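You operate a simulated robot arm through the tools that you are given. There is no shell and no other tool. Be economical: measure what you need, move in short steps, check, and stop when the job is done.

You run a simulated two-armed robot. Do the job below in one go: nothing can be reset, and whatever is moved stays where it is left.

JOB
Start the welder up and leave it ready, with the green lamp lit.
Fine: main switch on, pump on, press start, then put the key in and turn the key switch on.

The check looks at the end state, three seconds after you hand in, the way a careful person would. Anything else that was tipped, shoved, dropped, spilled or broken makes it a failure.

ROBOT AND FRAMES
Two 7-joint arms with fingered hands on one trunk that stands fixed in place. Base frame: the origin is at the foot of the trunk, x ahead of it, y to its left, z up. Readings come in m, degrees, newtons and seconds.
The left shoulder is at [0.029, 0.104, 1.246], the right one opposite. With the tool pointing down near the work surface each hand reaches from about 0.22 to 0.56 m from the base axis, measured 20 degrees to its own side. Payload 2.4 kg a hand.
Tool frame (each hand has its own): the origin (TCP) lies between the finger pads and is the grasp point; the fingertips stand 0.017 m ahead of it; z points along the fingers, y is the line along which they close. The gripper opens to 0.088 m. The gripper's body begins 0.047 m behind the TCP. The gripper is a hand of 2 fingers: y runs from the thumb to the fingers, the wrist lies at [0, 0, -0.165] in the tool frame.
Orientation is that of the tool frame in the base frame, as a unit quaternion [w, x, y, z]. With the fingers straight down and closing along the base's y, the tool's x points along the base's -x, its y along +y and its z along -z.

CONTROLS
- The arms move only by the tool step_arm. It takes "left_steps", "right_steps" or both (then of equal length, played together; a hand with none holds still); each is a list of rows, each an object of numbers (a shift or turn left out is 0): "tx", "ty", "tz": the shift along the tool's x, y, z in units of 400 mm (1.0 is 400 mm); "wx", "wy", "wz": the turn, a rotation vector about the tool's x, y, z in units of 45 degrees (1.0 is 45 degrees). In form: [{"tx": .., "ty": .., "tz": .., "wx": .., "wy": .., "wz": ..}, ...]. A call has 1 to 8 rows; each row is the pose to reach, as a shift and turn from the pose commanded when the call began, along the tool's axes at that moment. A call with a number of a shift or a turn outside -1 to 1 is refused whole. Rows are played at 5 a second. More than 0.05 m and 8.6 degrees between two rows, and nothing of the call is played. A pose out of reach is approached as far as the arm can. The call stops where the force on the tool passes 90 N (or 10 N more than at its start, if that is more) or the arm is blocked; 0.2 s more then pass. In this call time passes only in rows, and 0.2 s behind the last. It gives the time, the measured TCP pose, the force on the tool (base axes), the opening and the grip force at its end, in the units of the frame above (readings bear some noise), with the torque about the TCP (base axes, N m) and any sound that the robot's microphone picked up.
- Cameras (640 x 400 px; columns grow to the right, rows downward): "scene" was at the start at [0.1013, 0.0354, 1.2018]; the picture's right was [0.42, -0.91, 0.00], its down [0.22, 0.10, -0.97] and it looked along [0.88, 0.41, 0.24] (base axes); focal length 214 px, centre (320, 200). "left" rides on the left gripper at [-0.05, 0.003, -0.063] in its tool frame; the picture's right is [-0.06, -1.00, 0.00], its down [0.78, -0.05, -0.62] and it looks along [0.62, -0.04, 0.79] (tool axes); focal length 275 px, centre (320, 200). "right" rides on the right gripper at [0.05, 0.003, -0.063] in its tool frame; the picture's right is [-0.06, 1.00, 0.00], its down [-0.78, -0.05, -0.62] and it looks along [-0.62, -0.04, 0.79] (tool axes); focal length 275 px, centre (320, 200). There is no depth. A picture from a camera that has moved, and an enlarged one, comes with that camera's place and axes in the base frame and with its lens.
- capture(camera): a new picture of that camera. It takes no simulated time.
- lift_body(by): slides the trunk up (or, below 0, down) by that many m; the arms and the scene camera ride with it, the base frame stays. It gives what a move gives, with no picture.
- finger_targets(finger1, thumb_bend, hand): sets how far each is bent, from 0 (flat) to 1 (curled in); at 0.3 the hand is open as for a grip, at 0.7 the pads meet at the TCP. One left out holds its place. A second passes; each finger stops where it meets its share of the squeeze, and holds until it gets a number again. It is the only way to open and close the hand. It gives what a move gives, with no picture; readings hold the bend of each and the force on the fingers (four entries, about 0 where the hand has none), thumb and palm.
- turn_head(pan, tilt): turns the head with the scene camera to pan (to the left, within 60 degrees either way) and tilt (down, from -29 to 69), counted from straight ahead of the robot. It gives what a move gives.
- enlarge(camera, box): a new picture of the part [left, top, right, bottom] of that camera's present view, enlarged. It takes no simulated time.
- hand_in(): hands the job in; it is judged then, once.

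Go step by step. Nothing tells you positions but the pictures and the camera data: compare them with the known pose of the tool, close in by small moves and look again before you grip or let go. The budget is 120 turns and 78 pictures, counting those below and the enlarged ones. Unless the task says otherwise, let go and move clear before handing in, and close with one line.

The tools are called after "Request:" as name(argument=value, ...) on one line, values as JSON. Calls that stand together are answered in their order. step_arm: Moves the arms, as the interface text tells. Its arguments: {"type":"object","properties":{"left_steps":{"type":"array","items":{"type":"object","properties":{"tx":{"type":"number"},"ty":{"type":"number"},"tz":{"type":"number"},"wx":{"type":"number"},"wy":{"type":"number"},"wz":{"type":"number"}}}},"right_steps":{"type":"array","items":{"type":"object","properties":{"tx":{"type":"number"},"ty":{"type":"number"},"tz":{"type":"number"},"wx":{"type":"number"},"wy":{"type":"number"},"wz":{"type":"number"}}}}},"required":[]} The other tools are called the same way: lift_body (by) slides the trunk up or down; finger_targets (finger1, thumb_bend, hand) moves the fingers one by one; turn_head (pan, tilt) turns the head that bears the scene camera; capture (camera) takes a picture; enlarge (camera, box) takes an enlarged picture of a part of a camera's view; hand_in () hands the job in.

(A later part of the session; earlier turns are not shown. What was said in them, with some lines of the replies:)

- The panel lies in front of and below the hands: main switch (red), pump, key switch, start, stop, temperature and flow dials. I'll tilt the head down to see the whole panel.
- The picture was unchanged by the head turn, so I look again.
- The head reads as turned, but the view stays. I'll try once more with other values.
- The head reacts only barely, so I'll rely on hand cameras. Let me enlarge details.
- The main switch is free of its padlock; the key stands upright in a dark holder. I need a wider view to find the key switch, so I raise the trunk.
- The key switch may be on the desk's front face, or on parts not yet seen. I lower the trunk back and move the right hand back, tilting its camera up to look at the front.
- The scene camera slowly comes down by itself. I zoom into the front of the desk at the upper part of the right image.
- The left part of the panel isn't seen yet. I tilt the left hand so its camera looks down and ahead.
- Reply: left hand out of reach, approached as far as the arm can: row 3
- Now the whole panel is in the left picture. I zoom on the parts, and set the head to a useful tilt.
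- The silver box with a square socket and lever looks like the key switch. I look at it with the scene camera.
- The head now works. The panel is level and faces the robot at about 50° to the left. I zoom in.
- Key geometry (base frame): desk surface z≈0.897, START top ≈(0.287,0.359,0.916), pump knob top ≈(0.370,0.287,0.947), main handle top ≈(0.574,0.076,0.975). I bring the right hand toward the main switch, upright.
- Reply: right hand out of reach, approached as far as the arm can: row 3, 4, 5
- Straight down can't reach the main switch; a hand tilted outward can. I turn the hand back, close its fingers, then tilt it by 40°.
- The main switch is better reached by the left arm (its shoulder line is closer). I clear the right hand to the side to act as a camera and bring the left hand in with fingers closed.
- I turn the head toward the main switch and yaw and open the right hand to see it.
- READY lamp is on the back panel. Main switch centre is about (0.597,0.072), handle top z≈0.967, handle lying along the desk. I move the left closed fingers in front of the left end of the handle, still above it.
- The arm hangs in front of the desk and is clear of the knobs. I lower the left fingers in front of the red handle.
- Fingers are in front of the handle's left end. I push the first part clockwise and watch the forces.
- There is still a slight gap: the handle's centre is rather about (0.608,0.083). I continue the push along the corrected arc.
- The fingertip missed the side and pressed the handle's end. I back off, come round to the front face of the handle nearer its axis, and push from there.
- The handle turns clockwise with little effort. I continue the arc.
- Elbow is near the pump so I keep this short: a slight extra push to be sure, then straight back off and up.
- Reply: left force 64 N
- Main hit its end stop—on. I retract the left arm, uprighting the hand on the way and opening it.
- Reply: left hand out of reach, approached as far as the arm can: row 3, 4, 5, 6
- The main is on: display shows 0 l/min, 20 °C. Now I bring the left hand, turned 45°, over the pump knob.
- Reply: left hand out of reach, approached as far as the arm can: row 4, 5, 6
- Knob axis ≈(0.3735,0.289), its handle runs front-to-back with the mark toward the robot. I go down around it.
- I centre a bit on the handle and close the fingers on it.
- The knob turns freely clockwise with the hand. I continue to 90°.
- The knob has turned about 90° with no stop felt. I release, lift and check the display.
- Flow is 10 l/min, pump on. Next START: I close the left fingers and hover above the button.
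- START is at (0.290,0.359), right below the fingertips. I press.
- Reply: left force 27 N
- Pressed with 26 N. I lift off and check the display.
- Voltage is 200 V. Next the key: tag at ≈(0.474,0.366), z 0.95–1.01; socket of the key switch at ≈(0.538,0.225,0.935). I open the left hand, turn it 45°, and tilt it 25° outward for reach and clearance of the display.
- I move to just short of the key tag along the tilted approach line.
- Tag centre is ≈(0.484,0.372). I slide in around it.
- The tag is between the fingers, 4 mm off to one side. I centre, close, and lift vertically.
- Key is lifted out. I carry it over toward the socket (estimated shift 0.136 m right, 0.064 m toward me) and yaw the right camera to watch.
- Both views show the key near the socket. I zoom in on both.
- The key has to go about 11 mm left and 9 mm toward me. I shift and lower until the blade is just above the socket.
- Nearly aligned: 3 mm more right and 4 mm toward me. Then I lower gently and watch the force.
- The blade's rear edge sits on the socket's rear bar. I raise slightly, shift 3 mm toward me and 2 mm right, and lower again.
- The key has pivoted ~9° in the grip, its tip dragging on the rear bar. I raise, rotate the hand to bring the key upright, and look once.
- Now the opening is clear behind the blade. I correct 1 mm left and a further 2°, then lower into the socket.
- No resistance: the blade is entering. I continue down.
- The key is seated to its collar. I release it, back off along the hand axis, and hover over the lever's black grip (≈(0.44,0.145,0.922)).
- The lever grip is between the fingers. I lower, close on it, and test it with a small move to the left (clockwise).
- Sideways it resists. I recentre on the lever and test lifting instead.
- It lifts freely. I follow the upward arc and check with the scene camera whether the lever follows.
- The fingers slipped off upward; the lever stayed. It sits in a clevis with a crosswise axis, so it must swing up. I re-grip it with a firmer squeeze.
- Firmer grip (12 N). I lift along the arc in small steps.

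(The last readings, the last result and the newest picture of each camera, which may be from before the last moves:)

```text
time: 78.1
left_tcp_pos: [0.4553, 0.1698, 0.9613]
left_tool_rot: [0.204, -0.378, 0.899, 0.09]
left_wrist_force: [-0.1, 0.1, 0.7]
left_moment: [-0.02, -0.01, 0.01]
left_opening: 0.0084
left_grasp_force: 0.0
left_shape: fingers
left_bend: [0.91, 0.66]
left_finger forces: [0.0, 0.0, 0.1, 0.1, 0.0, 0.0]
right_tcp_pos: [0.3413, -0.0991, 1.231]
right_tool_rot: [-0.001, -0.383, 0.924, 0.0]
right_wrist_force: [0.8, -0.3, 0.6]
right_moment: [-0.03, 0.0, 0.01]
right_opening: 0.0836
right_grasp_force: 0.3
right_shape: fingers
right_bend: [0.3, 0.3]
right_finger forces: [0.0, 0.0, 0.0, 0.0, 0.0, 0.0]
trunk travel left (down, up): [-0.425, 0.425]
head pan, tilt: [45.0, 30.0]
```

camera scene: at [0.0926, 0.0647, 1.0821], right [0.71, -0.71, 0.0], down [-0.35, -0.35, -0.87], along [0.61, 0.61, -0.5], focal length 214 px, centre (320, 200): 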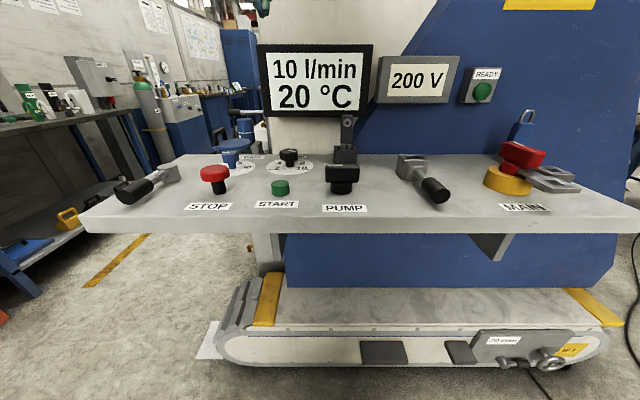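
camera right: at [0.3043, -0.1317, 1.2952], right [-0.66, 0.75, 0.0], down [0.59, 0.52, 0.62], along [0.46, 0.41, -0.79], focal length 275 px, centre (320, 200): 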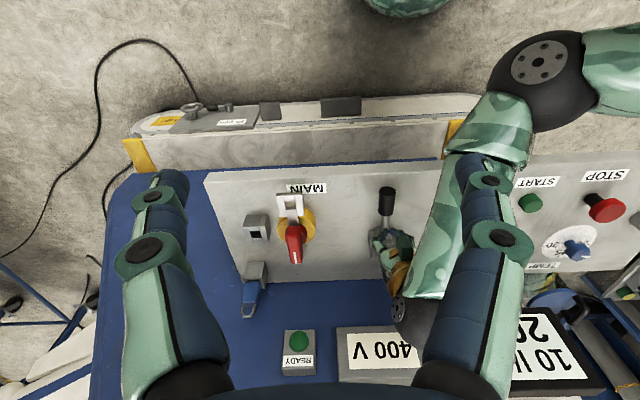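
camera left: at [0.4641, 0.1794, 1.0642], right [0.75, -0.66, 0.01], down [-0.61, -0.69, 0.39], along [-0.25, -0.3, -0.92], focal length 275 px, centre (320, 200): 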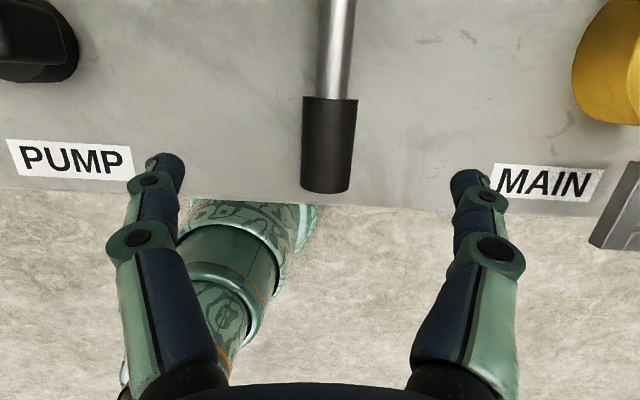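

It slipped again, so the swing is likely sideways with more force needed. I'll push instead with closed fingers: go up, around to the right side of the lever grip.

Request:
finger_targets(hand="left", finger1=0.7, thumb_bend=0.7)

Request:
step_arm(left_steps=[{"tx": -0.053, "tz": -0.113, "wz": 0.18}, {"tx": -0.03, "ty": -0.0575, "tz": -0.125, "wz": 0.36}, {"tx": -0.001, "ty": -0.115, "tz": -0.137, "wz": 0.54}, {"tx": -0.001, "ty": -0.115, "tz": -0.137, "wz": 0.72}, {"tx": -0.001, "ty": -0.115, "tz": -0.137, "wz": 0.9}])

Request:
step_arm(left_steps=[{"tx": 0.022, "ty": -0.019, "tz": 0.063}, {"tx": 0.044, "ty": -0.038, "tz": 0.125}])

```text
time: 79.1
left_tcp_pos: [0.4567, 0.1678, 0.9604]
left_tool_rot: [0.204, -0.378, 0.898, 0.09]
left_wrist_force: [0.4, 0.7, 0.2]
left_moment: [-0.01, -0.03, 0.0]
left_opening: 0.0002
left_grasp_force: 0.1
left_shape: fingers
left_bend: [0.7, 0.7]
left_finger forces: [0.0, 0.0, 0.0, 0.0, 0.0, 0.0]
right_tcp_pos: [0.3419, -0.099, 1.2304]
right_tool_rot: [0.0, -0.382, 0.924, -0.001]
right_wrist_force: [-0.2, -0.2, 0.0]
right_moment: [-0.02, 0.03, 0.02]
right_opening: 0.0835
right_grasp_force: 0.1
right_shape: fingers
right_bend: [0.3, 0.3]
right_finger forces: [0.1, 0.0, 0.0, 0.0, 0.0, 0.0]
trunk travel left (down, up): [-0.425, 0.425]
head pan, tilt: [45.0, 30.0]
```

```text
time: 80.3
left_tcp_pos: [0.4691, 0.112, 1.0043]
left_tool_rot: [0.156, -0.037, 0.976, 0.145]
left_wrist_force: [0.4, -0.2, 0.6]
left_moment: [0.02, -0.03, -0.03]
left_opening: 0.0
left_grasp_force: 0.0
left_shape: fingers
left_bend: [0.7, 0.7]
left_finger forces: [0.1, 0.0, 0.1, 0.0, 0.0, 0.1]
right_tcp_pos: [0.3419, -0.0988, 1.2313]
right_tool_rot: [0.001, -0.382, 0.924, 0.0]
right_wrist_force: [0.5, 1.3, -0.3]
right_moment: [-0.03, -0.01, 0.02]
right_opening: 0.0834
right_grasp_force: 0.0
right_shape: fingers
right_bend: [0.3, 0.3]
right_finger forces: [0.1, 0.1, 0.0, 0.0, 0.0, 0.0]
trunk travel left (down, up): [-0.425, 0.425]
head pan, tilt: [45.0, 30.0]
```

```text
time: 80.9
left_tcp_pos: [0.4722, 0.1213, 0.9538]
left_tool_rot: [0.16, -0.043, 0.974, 0.153]
left_wrist_force: [-0.5, 0.6, -0.2]
left_moment: [0.02, -0.01, -0.02]
left_opening: 0.0
left_grasp_force: 0.1
left_shape: fingers
left_bend: [0.7, 0.7]
left_finger forces: [0.1, 0.0, 0.0, 0.0, 0.1, 0.0]
right_tcp_pos: [0.3415, -0.0994, 1.231]
right_tool_rot: [0.0, -0.384, 0.924, 0.0]
right_wrist_force: [-0.2, 0.4, -0.9]
right_moment: [-0.03, 0.0, 0.0]
right_opening: 0.0836
right_grasp_force: 0.1
right_shape: fingers
right_bend: [0.3, 0.3]
right_finger forces: [0.0, 0.0, 0.0, 0.1, 0.0, 0.1]
trunk travel left (down, up): [-0.425, 0.425]
head pan, tilt: [45.0, 30.0]
```

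I lower to the lever's height and push left (clockwise) in small steps.

Request:
step_arm(left_steps=[{"tx": 0.021, "ty": -0.0185, "tz": 0.0586}, {"tx": 0.045, "ty": 0.01, "tz": 0.0586}, {"tx": 0.058, "ty": 0.0255, "tz": 0.0586}, {"tx": 0.0695, "ty": 0.0385, "tz": 0.0586}])

```text
time: 81.9
left_tcp_pos: [0.4569, 0.1488, 0.9351]
left_tool_rot: [0.169, -0.046, 0.971, 0.165]
left_wrist_force: [27.7, -18.5, 36.3]
left_moment: [0.01, -0.04, 0.01]
left_opening: 0.0
left_grasp_force: 28.8
left_shape: fingers
left_bend: [0.76, 0.66]
left_finger forces: [56.2, 0.1, 0.0, 0.1, 0.1, 0.0]
right_tcp_pos: [0.3428, -0.1026, 1.2304]
right_tool_rot: [0.001, -0.384, 0.923, 0.002]
right_wrist_force: [-0.6, 0.0, -0.3]
right_moment: [-0.02, 0.06, -0.01]
right_opening: 0.0835
right_grasp_force: 0.1
right_shape: fingers
right_bend: [0.3, 0.3]
right_finger forces: [0.0, 0.0, 0.0, 0.1, 0.0, 0.0]
trunk travel left (down, up): [-0.425, 0.425]
head pan, tilt: [45.0, 30.0]
```

Clockwise is rigid, so I back off, go round to the left side of the lever and test pushing right (counter-clockwise).

Request:
step_arm(left_steps=[{"tx": -0.0405, "ty": -0.0477}, {"tx": -0.073, "ty": -0.0193, "tz": -0.09}, {"tx": -0.0488, "ty": 0.0426, "tz": -0.135}, {"tx": 0.0157, "ty": 0.119, "tz": -0.135}, {"tx": 0.0399, "ty": 0.1476, "tz": -0.135}, {"tx": 0.0643, "ty": 0.1263, "tz": -0.0675}, {"tx": 0.0887, "ty": 0.105, "tz": 0.0}])

```text
time: 83.7
left_tcp_pos: [0.4159, 0.2095, 0.9364]
left_tool_rot: [0.168, -0.051, 0.966, 0.19]
left_wrist_force: [-0.1, 0.3, 0.8]
left_moment: [-0.02, 0.0, 0.0]
left_opening: 0.0001
left_grasp_force: 0.1
left_shape: fingers
left_bend: [0.7, 0.7]
left_finger forces: [0.0, 0.0, 0.0, 0.1, 0.0, 0.0]
right_tcp_pos: [0.3414, -0.1001, 1.2312]
right_tool_rot: [0.0, -0.383, 0.924, 0.0]
right_wrist_force: [-0.8, 0.2, 0.6]
right_moment: [0.02, -0.04, 0.01]
right_opening: 0.0833
right_grasp_force: 0.1
right_shape: fingers
right_bend: [0.3, 0.3]
right_finger forces: [0.0, 0.1, 0.0, 0.0, 0.0, 0.1]
trunk travel left (down, up): [-0.425, 0.425]
head pan, tilt: [45.0, 30.0]
stopped in row 7 (left hand): the arm was blocked; the commanded pose is now the measured one
```

The arm (likely the elbow at the desk edge) is blocked here. I raise the trunk by 0.1 m so the elbow sits higher, then come down again.

Request:
lift_body(by=0.1)

```text
time: 85.0
left_tcp_pos: [0.4149, 0.2396, 1.0405]
left_tool_rot: [0.167, -0.06, 0.958, 0.227]
left_wrist_force: [0.2, -0.1, 0.5]
left_moment: [-0.03, 0.01, 0.0]
left_opening: 0.0001
left_grasp_force: 0.1
left_shape: fingers
left_bend: [0.7, 0.7]
left_finger forces: [0.0, 0.0, 0.0, 0.0, 0.0, 0.1]
right_tcp_pos: [0.3411, -0.0995, 1.3307]
right_tool_rot: [0.0, -0.383, 0.924, 0.0]
right_wrist_force: [0.3, 0.7, 0.6]
right_moment: [0.01, 0.02, 0.0]
right_opening: 0.0834
right_grasp_force: 0.0
right_shape: fingers
right_bend: [0.3, 0.3]
right_finger forces: [0.0, 0.1, 0.0, 0.1, 0.1, 0.0]
trunk travel left (down, up): [-0.525, 0.325]
head pan, tilt: [45.0, 30.0]
```

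Request:
step_arm(left_steps=[{"tx": 0.016, "ty": -0.057, "tz": 0.005, "wx": 0.1, "wy": 0.05}, {"tx": 0.033, "ty": -0.114, "tz": 0.01, "wx": 0.21, "wy": 0.1}, {"tx": 0.049, "ty": -0.1715, "tz": 0.016, "wx": 0.32, "wy": 0.16}])

```text
time: 86.0
left_tcp_pos: [0.4124, 0.1885, 1.0011]
left_tool_rot: [0.117, -0.055, 0.986, 0.108]
left_wrist_force: [-0.3, 0.4, 0.1]
left_moment: [0.03, 0.03, -0.04]
left_opening: 0.0
left_grasp_force: 0.0
left_shape: fingers
left_bend: [0.7, 0.7]
left_finger forces: [0.1, 0.1, 0.2, 0.0, 0.1, 0.1]
right_tcp_pos: [0.3429, -0.0997, 1.3318]
right_tool_rot: [0.0, -0.382, 0.924, 0.0]
right_wrist_force: [0.3, -0.1, -0.2]
right_moment: [0.01, -0.02, -0.01]
right_opening: 0.0836
right_grasp_force: 0.0
right_shape: fingers
right_bend: [0.3, 0.3]
right_finger forces: [0.0, 0.0, 0.0, 0.0, 0.0, 0.0]
trunk travel left (down, up): [-0.525, 0.325]
head pan, tilt: [45.0, 30.0]
stopped in row 3 (left hand): the arm was blocked; the commanded pose is now the measured one
```

The left elbow is folded against something here. I clear the left arm up and away and will use the right arm, which can pull the lever to the right naturally.

Request:
step_arm(left_steps=[{"tx": -0.03, "ty": 0.025, "tz": -0.119}, {"tx": -0.06, "ty": 0.05, "tz": -0.2375}, {"tx": -0.034, "ty": 0.15, "tz": -0.31}, {"tx": -0.009, "ty": 0.251, "tz": -0.384}, {"tx": 0.016, "ty": 0.352, "tz": -0.457}, {"tx": 0.042, "ty": 0.453, "tz": -0.53}, {"tx": 0.067, "ty": 0.554, "tz": -0.603}, {"tx": 0.093, "ty": 0.6545, "tz": -0.6765}])

Request:
finger_targets(hand="right", finger1=0.7, thumb_bend=0.7)

Request:
lift_body(by=-0.1)

```text
refused: row 3 steps farther than a row can; nothing moved
```

```text
time: 87.0
left_tcp_pos: [0.4115, 0.1876, 0.9995]
left_tool_rot: [0.116, -0.053, 0.986, 0.108]
left_wrist_force: [-0.7, 0.2, -0.2]
left_moment: [-0.02, -0.01, 0.0]
left_opening: 0.0
left_grasp_force: 0.0
left_shape: fingers
left_bend: [0.7, 0.7]
left_finger forces: [0.0, 0.0, 0.0, 0.0, 0.1, 0.1]
right_tcp_pos: [0.3407, -0.0985, 1.3311]
right_tool_rot: [0.0, -0.382, 0.924, 0.001]
right_wrist_force: [0.1, -0.2, -0.4]
right_moment: [0.0, 0.0, -0.03]
right_opening: 0.0001
right_grasp_force: 0.1
right_shape: fingers
right_bend: [0.7, 0.7]
right_finger forces: [0.1, 0.0, 0.1, 0.1, 0.0, 0.1]
trunk travel left (down, up): [-0.525, 0.325]
head pan, tilt: [45.0, 30.0]
```

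```text
time: 88.3
left_tcp_pos: [0.4142, 0.2124, 0.9102]
left_tool_rot: [0.128, -0.063, 0.98, 0.14]
left_wrist_force: [6.6, -1.6, 52.8]
left_moment: [0.6, 0.02, -0.06]
left_opening: 0.0001
left_grasp_force: 26.7
left_shape: fingers
left_bend: [0.79, 0.77]
left_finger forces: [38.3, 0.1, 0.1, 0.1, 15.2, 0.0]
right_tcp_pos: [0.339, -0.1016, 1.2331]
right_tool_rot: [0.002, -0.384, 0.924, -0.001]
right_wrist_force: [-0.4, -0.1, 0.1]
right_moment: [-0.01, 0.02, 0.0]
right_opening: 0.0001
right_grasp_force: 0.1
right_shape: fingers
right_bend: [0.7, 0.7]
right_finger forces: [0.0, 0.0, 0.0, 0.0, 0.0, 0.0]
trunk travel left (down, up): [-0.425, 0.425]
head pan, tilt: [45.0, 30.0]
```

The refused move left the left fingertips pressed on the bare desk surface (53 N, nothing else there). I lift straight up first, then away.

Request:
step_arm(left_steps=[{"tx": -0.025, "ty": 0.02, "tz": -0.1}, {"tx": -0.05, "ty": 0.04, "tz": -0.2}, {"tx": -0.07, "ty": 0.06, "tz": -0.3}])

Request:
step_arm(left_steps=[{"tx": 0.02, "ty": 0.08, "tz": -0.06}, {"tx": 0.04, "ty": 0.16, "tz": -0.12}, {"tx": 0.06, "ty": 0.24, "tz": -0.18}, {"tx": 0.08, "ty": 0.32, "tz": -0.24}, {"tx": 0.1, "ty": 0.4, "tz": -0.3}])

```text
time: 89.2
left_tcp_pos: [0.4208, 0.1989, 1.0094]
left_tool_rot: [0.114, -0.056, 0.986, 0.11]
left_wrist_force: [0.4, -1.0, 0.2]
left_moment: [-0.01, -0.03, 0.0]
left_opening: 0.0
left_grasp_force: 0.1
left_shape: fingers
left_bend: [0.7, 0.7]
left_finger forces: [0.0, 0.0, 0.0, 0.0, 0.1, 0.0]
left hand out of reach, approached as far as the arm can: row 3
right_tcp_pos: [0.3421, -0.0997, 1.2313]
right_tool_rot: [0.0, -0.382, 0.924, 0.0]
right_wrist_force: [0.1, -0.1, -1.4]
right_moment: [0.02, -0.02, -0.02]
right_opening: 0.0001
right_grasp_force: 0.1
right_shape: fingers
right_bend: [0.7, 0.7]
right_finger forces: [0.1, 0.0, 0.1, 0.0, 0.1, 0.0]
trunk travel left (down, up): [-0.425, 0.425]
head pan, tilt: [45.0, 30.0]
```

```text
time: 90.3
left_tcp_pos: [0.3331, 0.3185, 1.1478]
left_tool_rot: [0.113, -0.051, 0.987, 0.103]
left_wrist_force: [1.1, 0.1, -0.2]
left_moment: [-0.02, 0.02, -0.02]
left_opening: 0.0002
left_grasp_force: 0.1
left_shape: fingers
left_bend: [0.7, 0.7]
left_finger forces: [0.0, 0.0, 0.0, 0.1, 0.1, 0.0]
left hand out of reach, approached as far as the arm can: row 1, 2, 3, 4
right_tcp_pos: [0.3413, -0.0993, 1.2324]
right_tool_rot: [-0.001, -0.383, 0.924, 0.0]
right_wrist_force: [-0.4, 0.6, 0.4]
right_moment: [0.0, -0.02, -0.03]
right_opening: 0.0001
right_grasp_force: 0.1
right_shape: fingers
right_bend: [0.7, 0.7]
right_finger forces: [0.0, 0.0, 0.0, 0.0, 0.0, 0.0]
trunk travel left (down, up): [-0.425, 0.425]
head pan, tilt: [45.0, 30.0]
```

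Continue moving the left arm away.

Request:
step_arm(left_steps=[{"tx": 0.02, "ty": 0.07, "tz": -0.06}, {"tx": 0.04, "ty": 0.14, "tz": -0.12}, {"tx": 0.06, "ty": 0.2, "tz": -0.18}, {"tx": 0.08, "ty": 0.25, "tz": -0.24}], right_steps=[{"wy": -0.18}, {"wy": -0.36}, {"wy": -0.54}, {"wy": -0.72}])

```text
time: 91.3
left_tcp_pos: [0.2711, 0.3916, 1.2481]
left_tool_rot: [0.114, -0.053, 0.987, 0.103]
left_wrist_force: [1.0, 0.5, 0.2]
left_moment: [-0.02, 0.03, -0.02]
left_opening: 0.0002
left_grasp_force: 0.1
left_shape: fingers
left_bend: [0.7, 0.7]
left_finger forces: [0.0, 0.0, 0.0, 0.0, 0.0, 0.0]
right_tcp_pos: [0.3403, -0.0992, 1.2302]
right_tool_rot: [0.258, -0.368, 0.887, 0.107]
right_wrist_force: [0.5, -0.2, 0.4]
right_moment: [-0.02, -0.01, 0.02]
right_opening: 0.0001
right_grasp_force: 0.0
right_shape: fingers
right_bend: [0.7, 0.7]
right_finger forces: [0.0, 0.0, 0.0, 0.0, 0.0, 0.0]
trunk travel left (down, up): [-0.425, 0.425]
head pan, tilt: [45.0, 30.0]
```

The left arm is clear. I bring the right hand (tilted 32°, closed) to hover left of the lever.

Request:
step_arm(right_steps=[{"tx": -0.0355, "ty": 0.046, "tz": 0.1}, {"tx": -0.071, "ty": 0.092, "tz": 0.2}, {"tx": -0.1065, "ty": 0.138, "tz": 0.3}, {"tx": -0.142, "ty": 0.184, "tz": 0.401}, {"tx": -0.1775, "ty": 0.23, "tz": 0.501}, {"tx": -0.213, "ty": 0.276, "tz": 0.601}, {"tx": -0.2485, "ty": 0.322, "tz": 0.702}, {"tx": -0.284, "ty": 0.3675, "tz": 0.802}])

```text
time: 93.2
left_tcp_pos: [0.2707, 0.39, 1.2488]
left_tool_rot: [0.115, -0.052, 0.987, 0.104]
left_wrist_force: [0.7, 1.1, 0.7]
left_moment: [0.03, -0.01, 0.02]
left_opening: 0.0
left_grasp_force: 0.1
left_shape: fingers
left_bend: [0.7, 0.7]
left_finger forces: [0.0, 0.0, 0.1, 0.0, 0.0, 0.1]
right_tcp_pos: [0.4232, 0.1934, 1.022]
right_tool_rot: [0.258, -0.367, 0.887, 0.105]
right_wrist_force: [-0.4, 0.9, -0.6]
right_moment: [0.0, 0.01, 0.02]
right_opening: 0.0
right_grasp_force: 0.0
right_shape: fingers
right_bend: [0.7, 0.7]
right_finger forces: [0.0, 0.1, 0.0, 0.1, 0.0, 0.0]
trunk travel left (down, up): [-0.425, 0.425]
head pan, tilt: [45.0, 30.0]
```

Request:
step_arm(right_steps=[{"tx": 0.042, "tz": 0.067}, {"tx": 0.085, "tz": 0.133}, {"tx": 0.127, "tz": 0.2}])

Request:
step_arm(right_steps=[{"ty": -0.04}, {"ty": -0.06}, {"ty": -0.075}, {"ty": -0.09}])

```text
time: 94.0
left_tcp_pos: [0.2716, 0.3923, 1.2498]
left_tool_rot: [0.114, -0.052, 0.987, 0.104]
left_wrist_force: [1.0, -0.2, 0.2]
left_moment: [0.0, -0.02, -0.02]
left_opening: 0.0002
left_grasp_force: 0.0
left_shape: fingers
left_bend: [0.7, 0.7]
left_finger forces: [0.0, 0.0, 0.0, 0.0, 0.0, 0.1]
right_tcp_pos: [0.4264, 0.1925, 0.9274]
right_tool_rot: [0.258, -0.368, 0.887, 0.105]
right_wrist_force: [-0.3, 0.1, -0.6]
right_moment: [-0.01, -0.01, -0.01]
right_opening: 0.0
right_grasp_force: 0.1
right_shape: fingers
right_bend: [0.7, 0.7]
right_finger forces: [0.0, 0.0, 0.0, 0.1, 0.0, 0.0]
trunk travel left (down, up): [-0.425, 0.425]
head pan, tilt: [45.0, 30.0]
```

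```text
time: 95.0
left_tcp_pos: [0.2706, 0.3905, 1.2482]
left_tool_rot: [0.115, -0.052, 0.987, 0.103]
left_wrist_force: [0.3, 0.0, 0.1]
left_moment: [0.0, 0.03, -0.02]
left_opening: 0.0
left_grasp_force: 0.0
left_shape: fingers
left_bend: [0.7, 0.7]
left_finger forces: [0.0, 0.0, 0.1, 0.1, 0.0, 0.0]
right_tcp_pos: [0.4506, 0.1671, 0.9267]
right_tool_rot: [0.258, -0.369, 0.887, 0.108]
right_wrist_force: [-0.3, 0.7, 0.3]
right_moment: [-0.01, -0.01, -0.02]
right_opening: 0.0002
right_grasp_force: 0.3
right_shape: fingers
right_bend: [0.7, 0.7]
right_finger forces: [0.1, 0.0, 0.0, 0.0, 0.8, 0.1]
trunk travel left (down, up): [-0.425, 0.425]
head pan, tilt: [45.0, 30.0]
```

Request:
step_arm(right_steps=[{"ty": -0.015}, {"ty": -0.03}, {"ty": -0.045}])

```text
time: 95.8
left_tcp_pos: [0.2716, 0.3909, 1.2493]
left_tool_rot: [0.115, -0.052, 0.987, 0.103]
left_wrist_force: [-0.5, 0.5, -0.8]
left_moment: [0.01, -0.03, 0.02]
left_opening: 0.0002
left_grasp_force: 0.0
left_shape: fingers
left_bend: [0.7, 0.7]
left_finger forces: [0.0, 0.0, 0.0, 0.0, 0.1, 0.0]
right_tcp_pos: [0.4644, 0.156, 0.9264]
right_tool_rot: [0.258, -0.369, 0.887, 0.107]
right_wrist_force: [-0.9, 1.3, 0.2]
right_moment: [-0.02, -0.01, -0.03]
right_opening: 0.0002
right_grasp_force: 0.4
right_shape: fingers
right_bend: [0.7, 0.7]
right_finger forces: [0.0, 0.1, 0.0, 0.1, 0.9, 0.0]
trunk travel left (down, up): [-0.425, 0.425]
head pan, tilt: [45.0, 30.0]
```

The lever swings freely counter-clockwise (≈1 N). I continue along its arc.

Request:
step_arm(right_steps=[{"tx": -0.0084, "ty": -0.05, "tz": 0.0054}, {"tx": -0.018, "ty": -0.068, "tz": 0.0114}, {"tx": -0.0274, "ty": -0.085, "tz": 0.0174}, {"tx": -0.04, "ty": -0.1, "tz": 0.0255}, {"tx": -0.0528, "ty": -0.1125, "tz": 0.0335}])

```text
time: 97.0
left_tcp_pos: [0.2725, 0.3909, 1.2477]
left_tool_rot: [0.114, -0.053, 0.987, 0.103]
left_wrist_force: [0.2, 0.1, 0.3]
left_moment: [0.0, 0.03, 0.0]
left_opening: 0.0003
left_grasp_force: 0.0
left_shape: fingers
left_bend: [0.7, 0.7]
left_finger forces: [0.0, 0.1, 0.1, 0.0, 0.0, 0.2]
right_tcp_pos: [0.5136, 0.1435, 0.9272]
right_tool_rot: [0.258, -0.367, 0.887, 0.107]
right_wrist_force: [-0.3, -0.3, -0.7]
right_moment: [-0.01, 0.0, 0.01]
right_opening: 0.0
right_grasp_force: 0.5
right_shape: fingers
right_bend: [0.7, 0.7]
right_finger forces: [0.1, 0.0, 0.0, 0.0, 0.8, 0.0]
trunk travel left (down, up): [-0.425, 0.425]
head pan, tilt: [45.0, 30.0]
```

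Request:
step_arm(right_steps=[{"tx": -0.016, "ty": -0.01, "tz": 0.01}, {"tx": -0.0317, "ty": -0.02, "tz": 0.02}, {"tx": -0.043, "ty": -0.024, "tz": 0.0275}, {"tx": -0.0549, "ty": -0.0275, "tz": 0.035}])

```text
time: 98.0
left_tcp_pos: [0.2686, 0.3903, 1.2504]
left_tool_rot: [0.116, -0.053, 0.986, 0.104]
left_wrist_force: [0.2, -0.4, 0.3]
left_moment: [0.01, -0.03, 0.0]
left_opening: 0.0001
left_grasp_force: 0.1
left_shape: fingers
left_bend: [0.7, 0.7]
left_finger forces: [0.0, 0.1, 0.1, 0.1, 0.0, 0.1]
right_tcp_pos: [0.5302, 0.1496, 0.9299]
right_tool_rot: [0.26, -0.368, 0.886, 0.107]
right_wrist_force: [-21.9, -6.7, 12.1]
right_moment: [-0.06, -0.03, -0.07]
right_opening: 0.0
right_grasp_force: 14.8
right_shape: fingers
right_bend: [0.66, 0.83]
right_finger forces: [4.3, 0.0, 0.1, 0.1, 25.0, 0.0]
right hand out of reach, approached as far as the arm can: row 4
trunk travel left (down, up): [-0.425, 0.425]
head pan, tilt: [45.0, 30.0]
```

End stop reached. I back off, lift the right hand and move it away, then check the lamp.

Request:
step_arm(right_steps=[{"tx": 0.063, "tz": -0.04}, {"tx": 0.018, "tz": -0.11}, {"tx": -0.03, "tz": -0.19}, {"tx": -0.075, "tz": -0.26}])

Request:
step_arm(right_steps=[{"tx": 0.06, "ty": -0.06, "tz": -0.08}, {"tx": 0.12, "ty": -0.12, "tz": -0.16}, {"tx": 0.18, "ty": -0.18, "tz": -0.24}, {"tx": 0.22, "ty": -0.25, "tz": -0.32}, {"tx": 0.25, "ty": -0.3, "tz": -0.42}])

Request:
capture(camera="scene")

```text
time: 99.0
left_tcp_pos: [0.2717, 0.3911, 1.2479]
left_tool_rot: [0.115, -0.052, 0.987, 0.103]
left_wrist_force: [0.4, -0.3, -0.3]
left_moment: [0.01, -0.01, 0.0]
left_opening: 0.0
left_grasp_force: 0.2
left_shape: fingers
left_bend: [0.7, 0.7]
left_finger forces: [0.0, 0.0, 0.0, 0.0, 0.1, 0.0]
right_tcp_pos: [0.5124, 0.1259, 1.031]
right_tool_rot: [0.258, -0.367, 0.887, 0.107]
right_wrist_force: [-0.2, 0.2, -0.6]
right_moment: [0.01, 0.02, -0.02]
right_opening: 0.0001
right_grasp_force: 0.1
right_shape: fingers
right_bend: [0.7, 0.7]
right_finger forces: [0.0, 0.0, 0.0, 0.0, 0.0, 0.1]
trunk travel left (down, up): [-0.425, 0.425]
head pan, tilt: [45.0, 30.0]
```

```text
time: 100.2
left_tcp_pos: [0.2717, 0.3912, 1.2486]
left_tool_rot: [0.114, -0.052, 0.987, 0.103]
left_wrist_force: [-0.2, -1.1, 0.1]
left_moment: [-0.01, -0.01, -0.03]
left_opening: 0.0002
left_grasp_force: 0.1
left_shape: fingers
left_bend: [0.7, 0.7]
left_finger forces: [0.0, 0.0, 0.0, 0.0, 0.0, 0.0]
right_tcp_pos: [0.4724, -0.0813, 1.117]
right_tool_rot: [0.257, -0.369, 0.887, 0.107]
right_wrist_force: [0.0, -0.3, 0.6]
right_moment: [-0.01, 0.01, 0.0]
right_opening: 0.0
right_grasp_force: 0.2
right_shape: fingers
right_bend: [0.7, 0.7]
right_finger forces: [0.1, 0.1, 0.0, 0.0, 0.0, 0.0]
trunk travel left (down, up): [-0.425, 0.425]
head pan, tilt: [45.0, 30.0]
```

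```text
1 pictures are left
camera scene: at [0.0926, 0.0646, 1.0821], right [0.71, -0.71, 0.0], down [-0.35, -0.35, -0.87], along [0.61, 0.61, -0.5], focal length 214 px, centre (320, 200)
```

scene: 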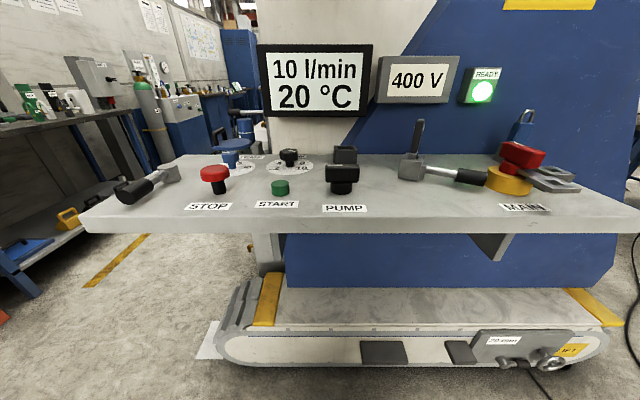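

The READY lamp is lit green at 400 V, 10 l/min and 20 °C. The key is in its socket, the lever is turned and both hands are clear, so I hand in.

Request:
hand_in()

```text
The job is handed in.
```

The welder is started and ready: main on, pump at 10 l/min, start pressed (400 V), key in and turned on, and the green READY lamp lit. In passing, the left fingertips pressed a bare patch of the desk at about 53 N; nothing else was there, and the final picture shows nothing out of place.
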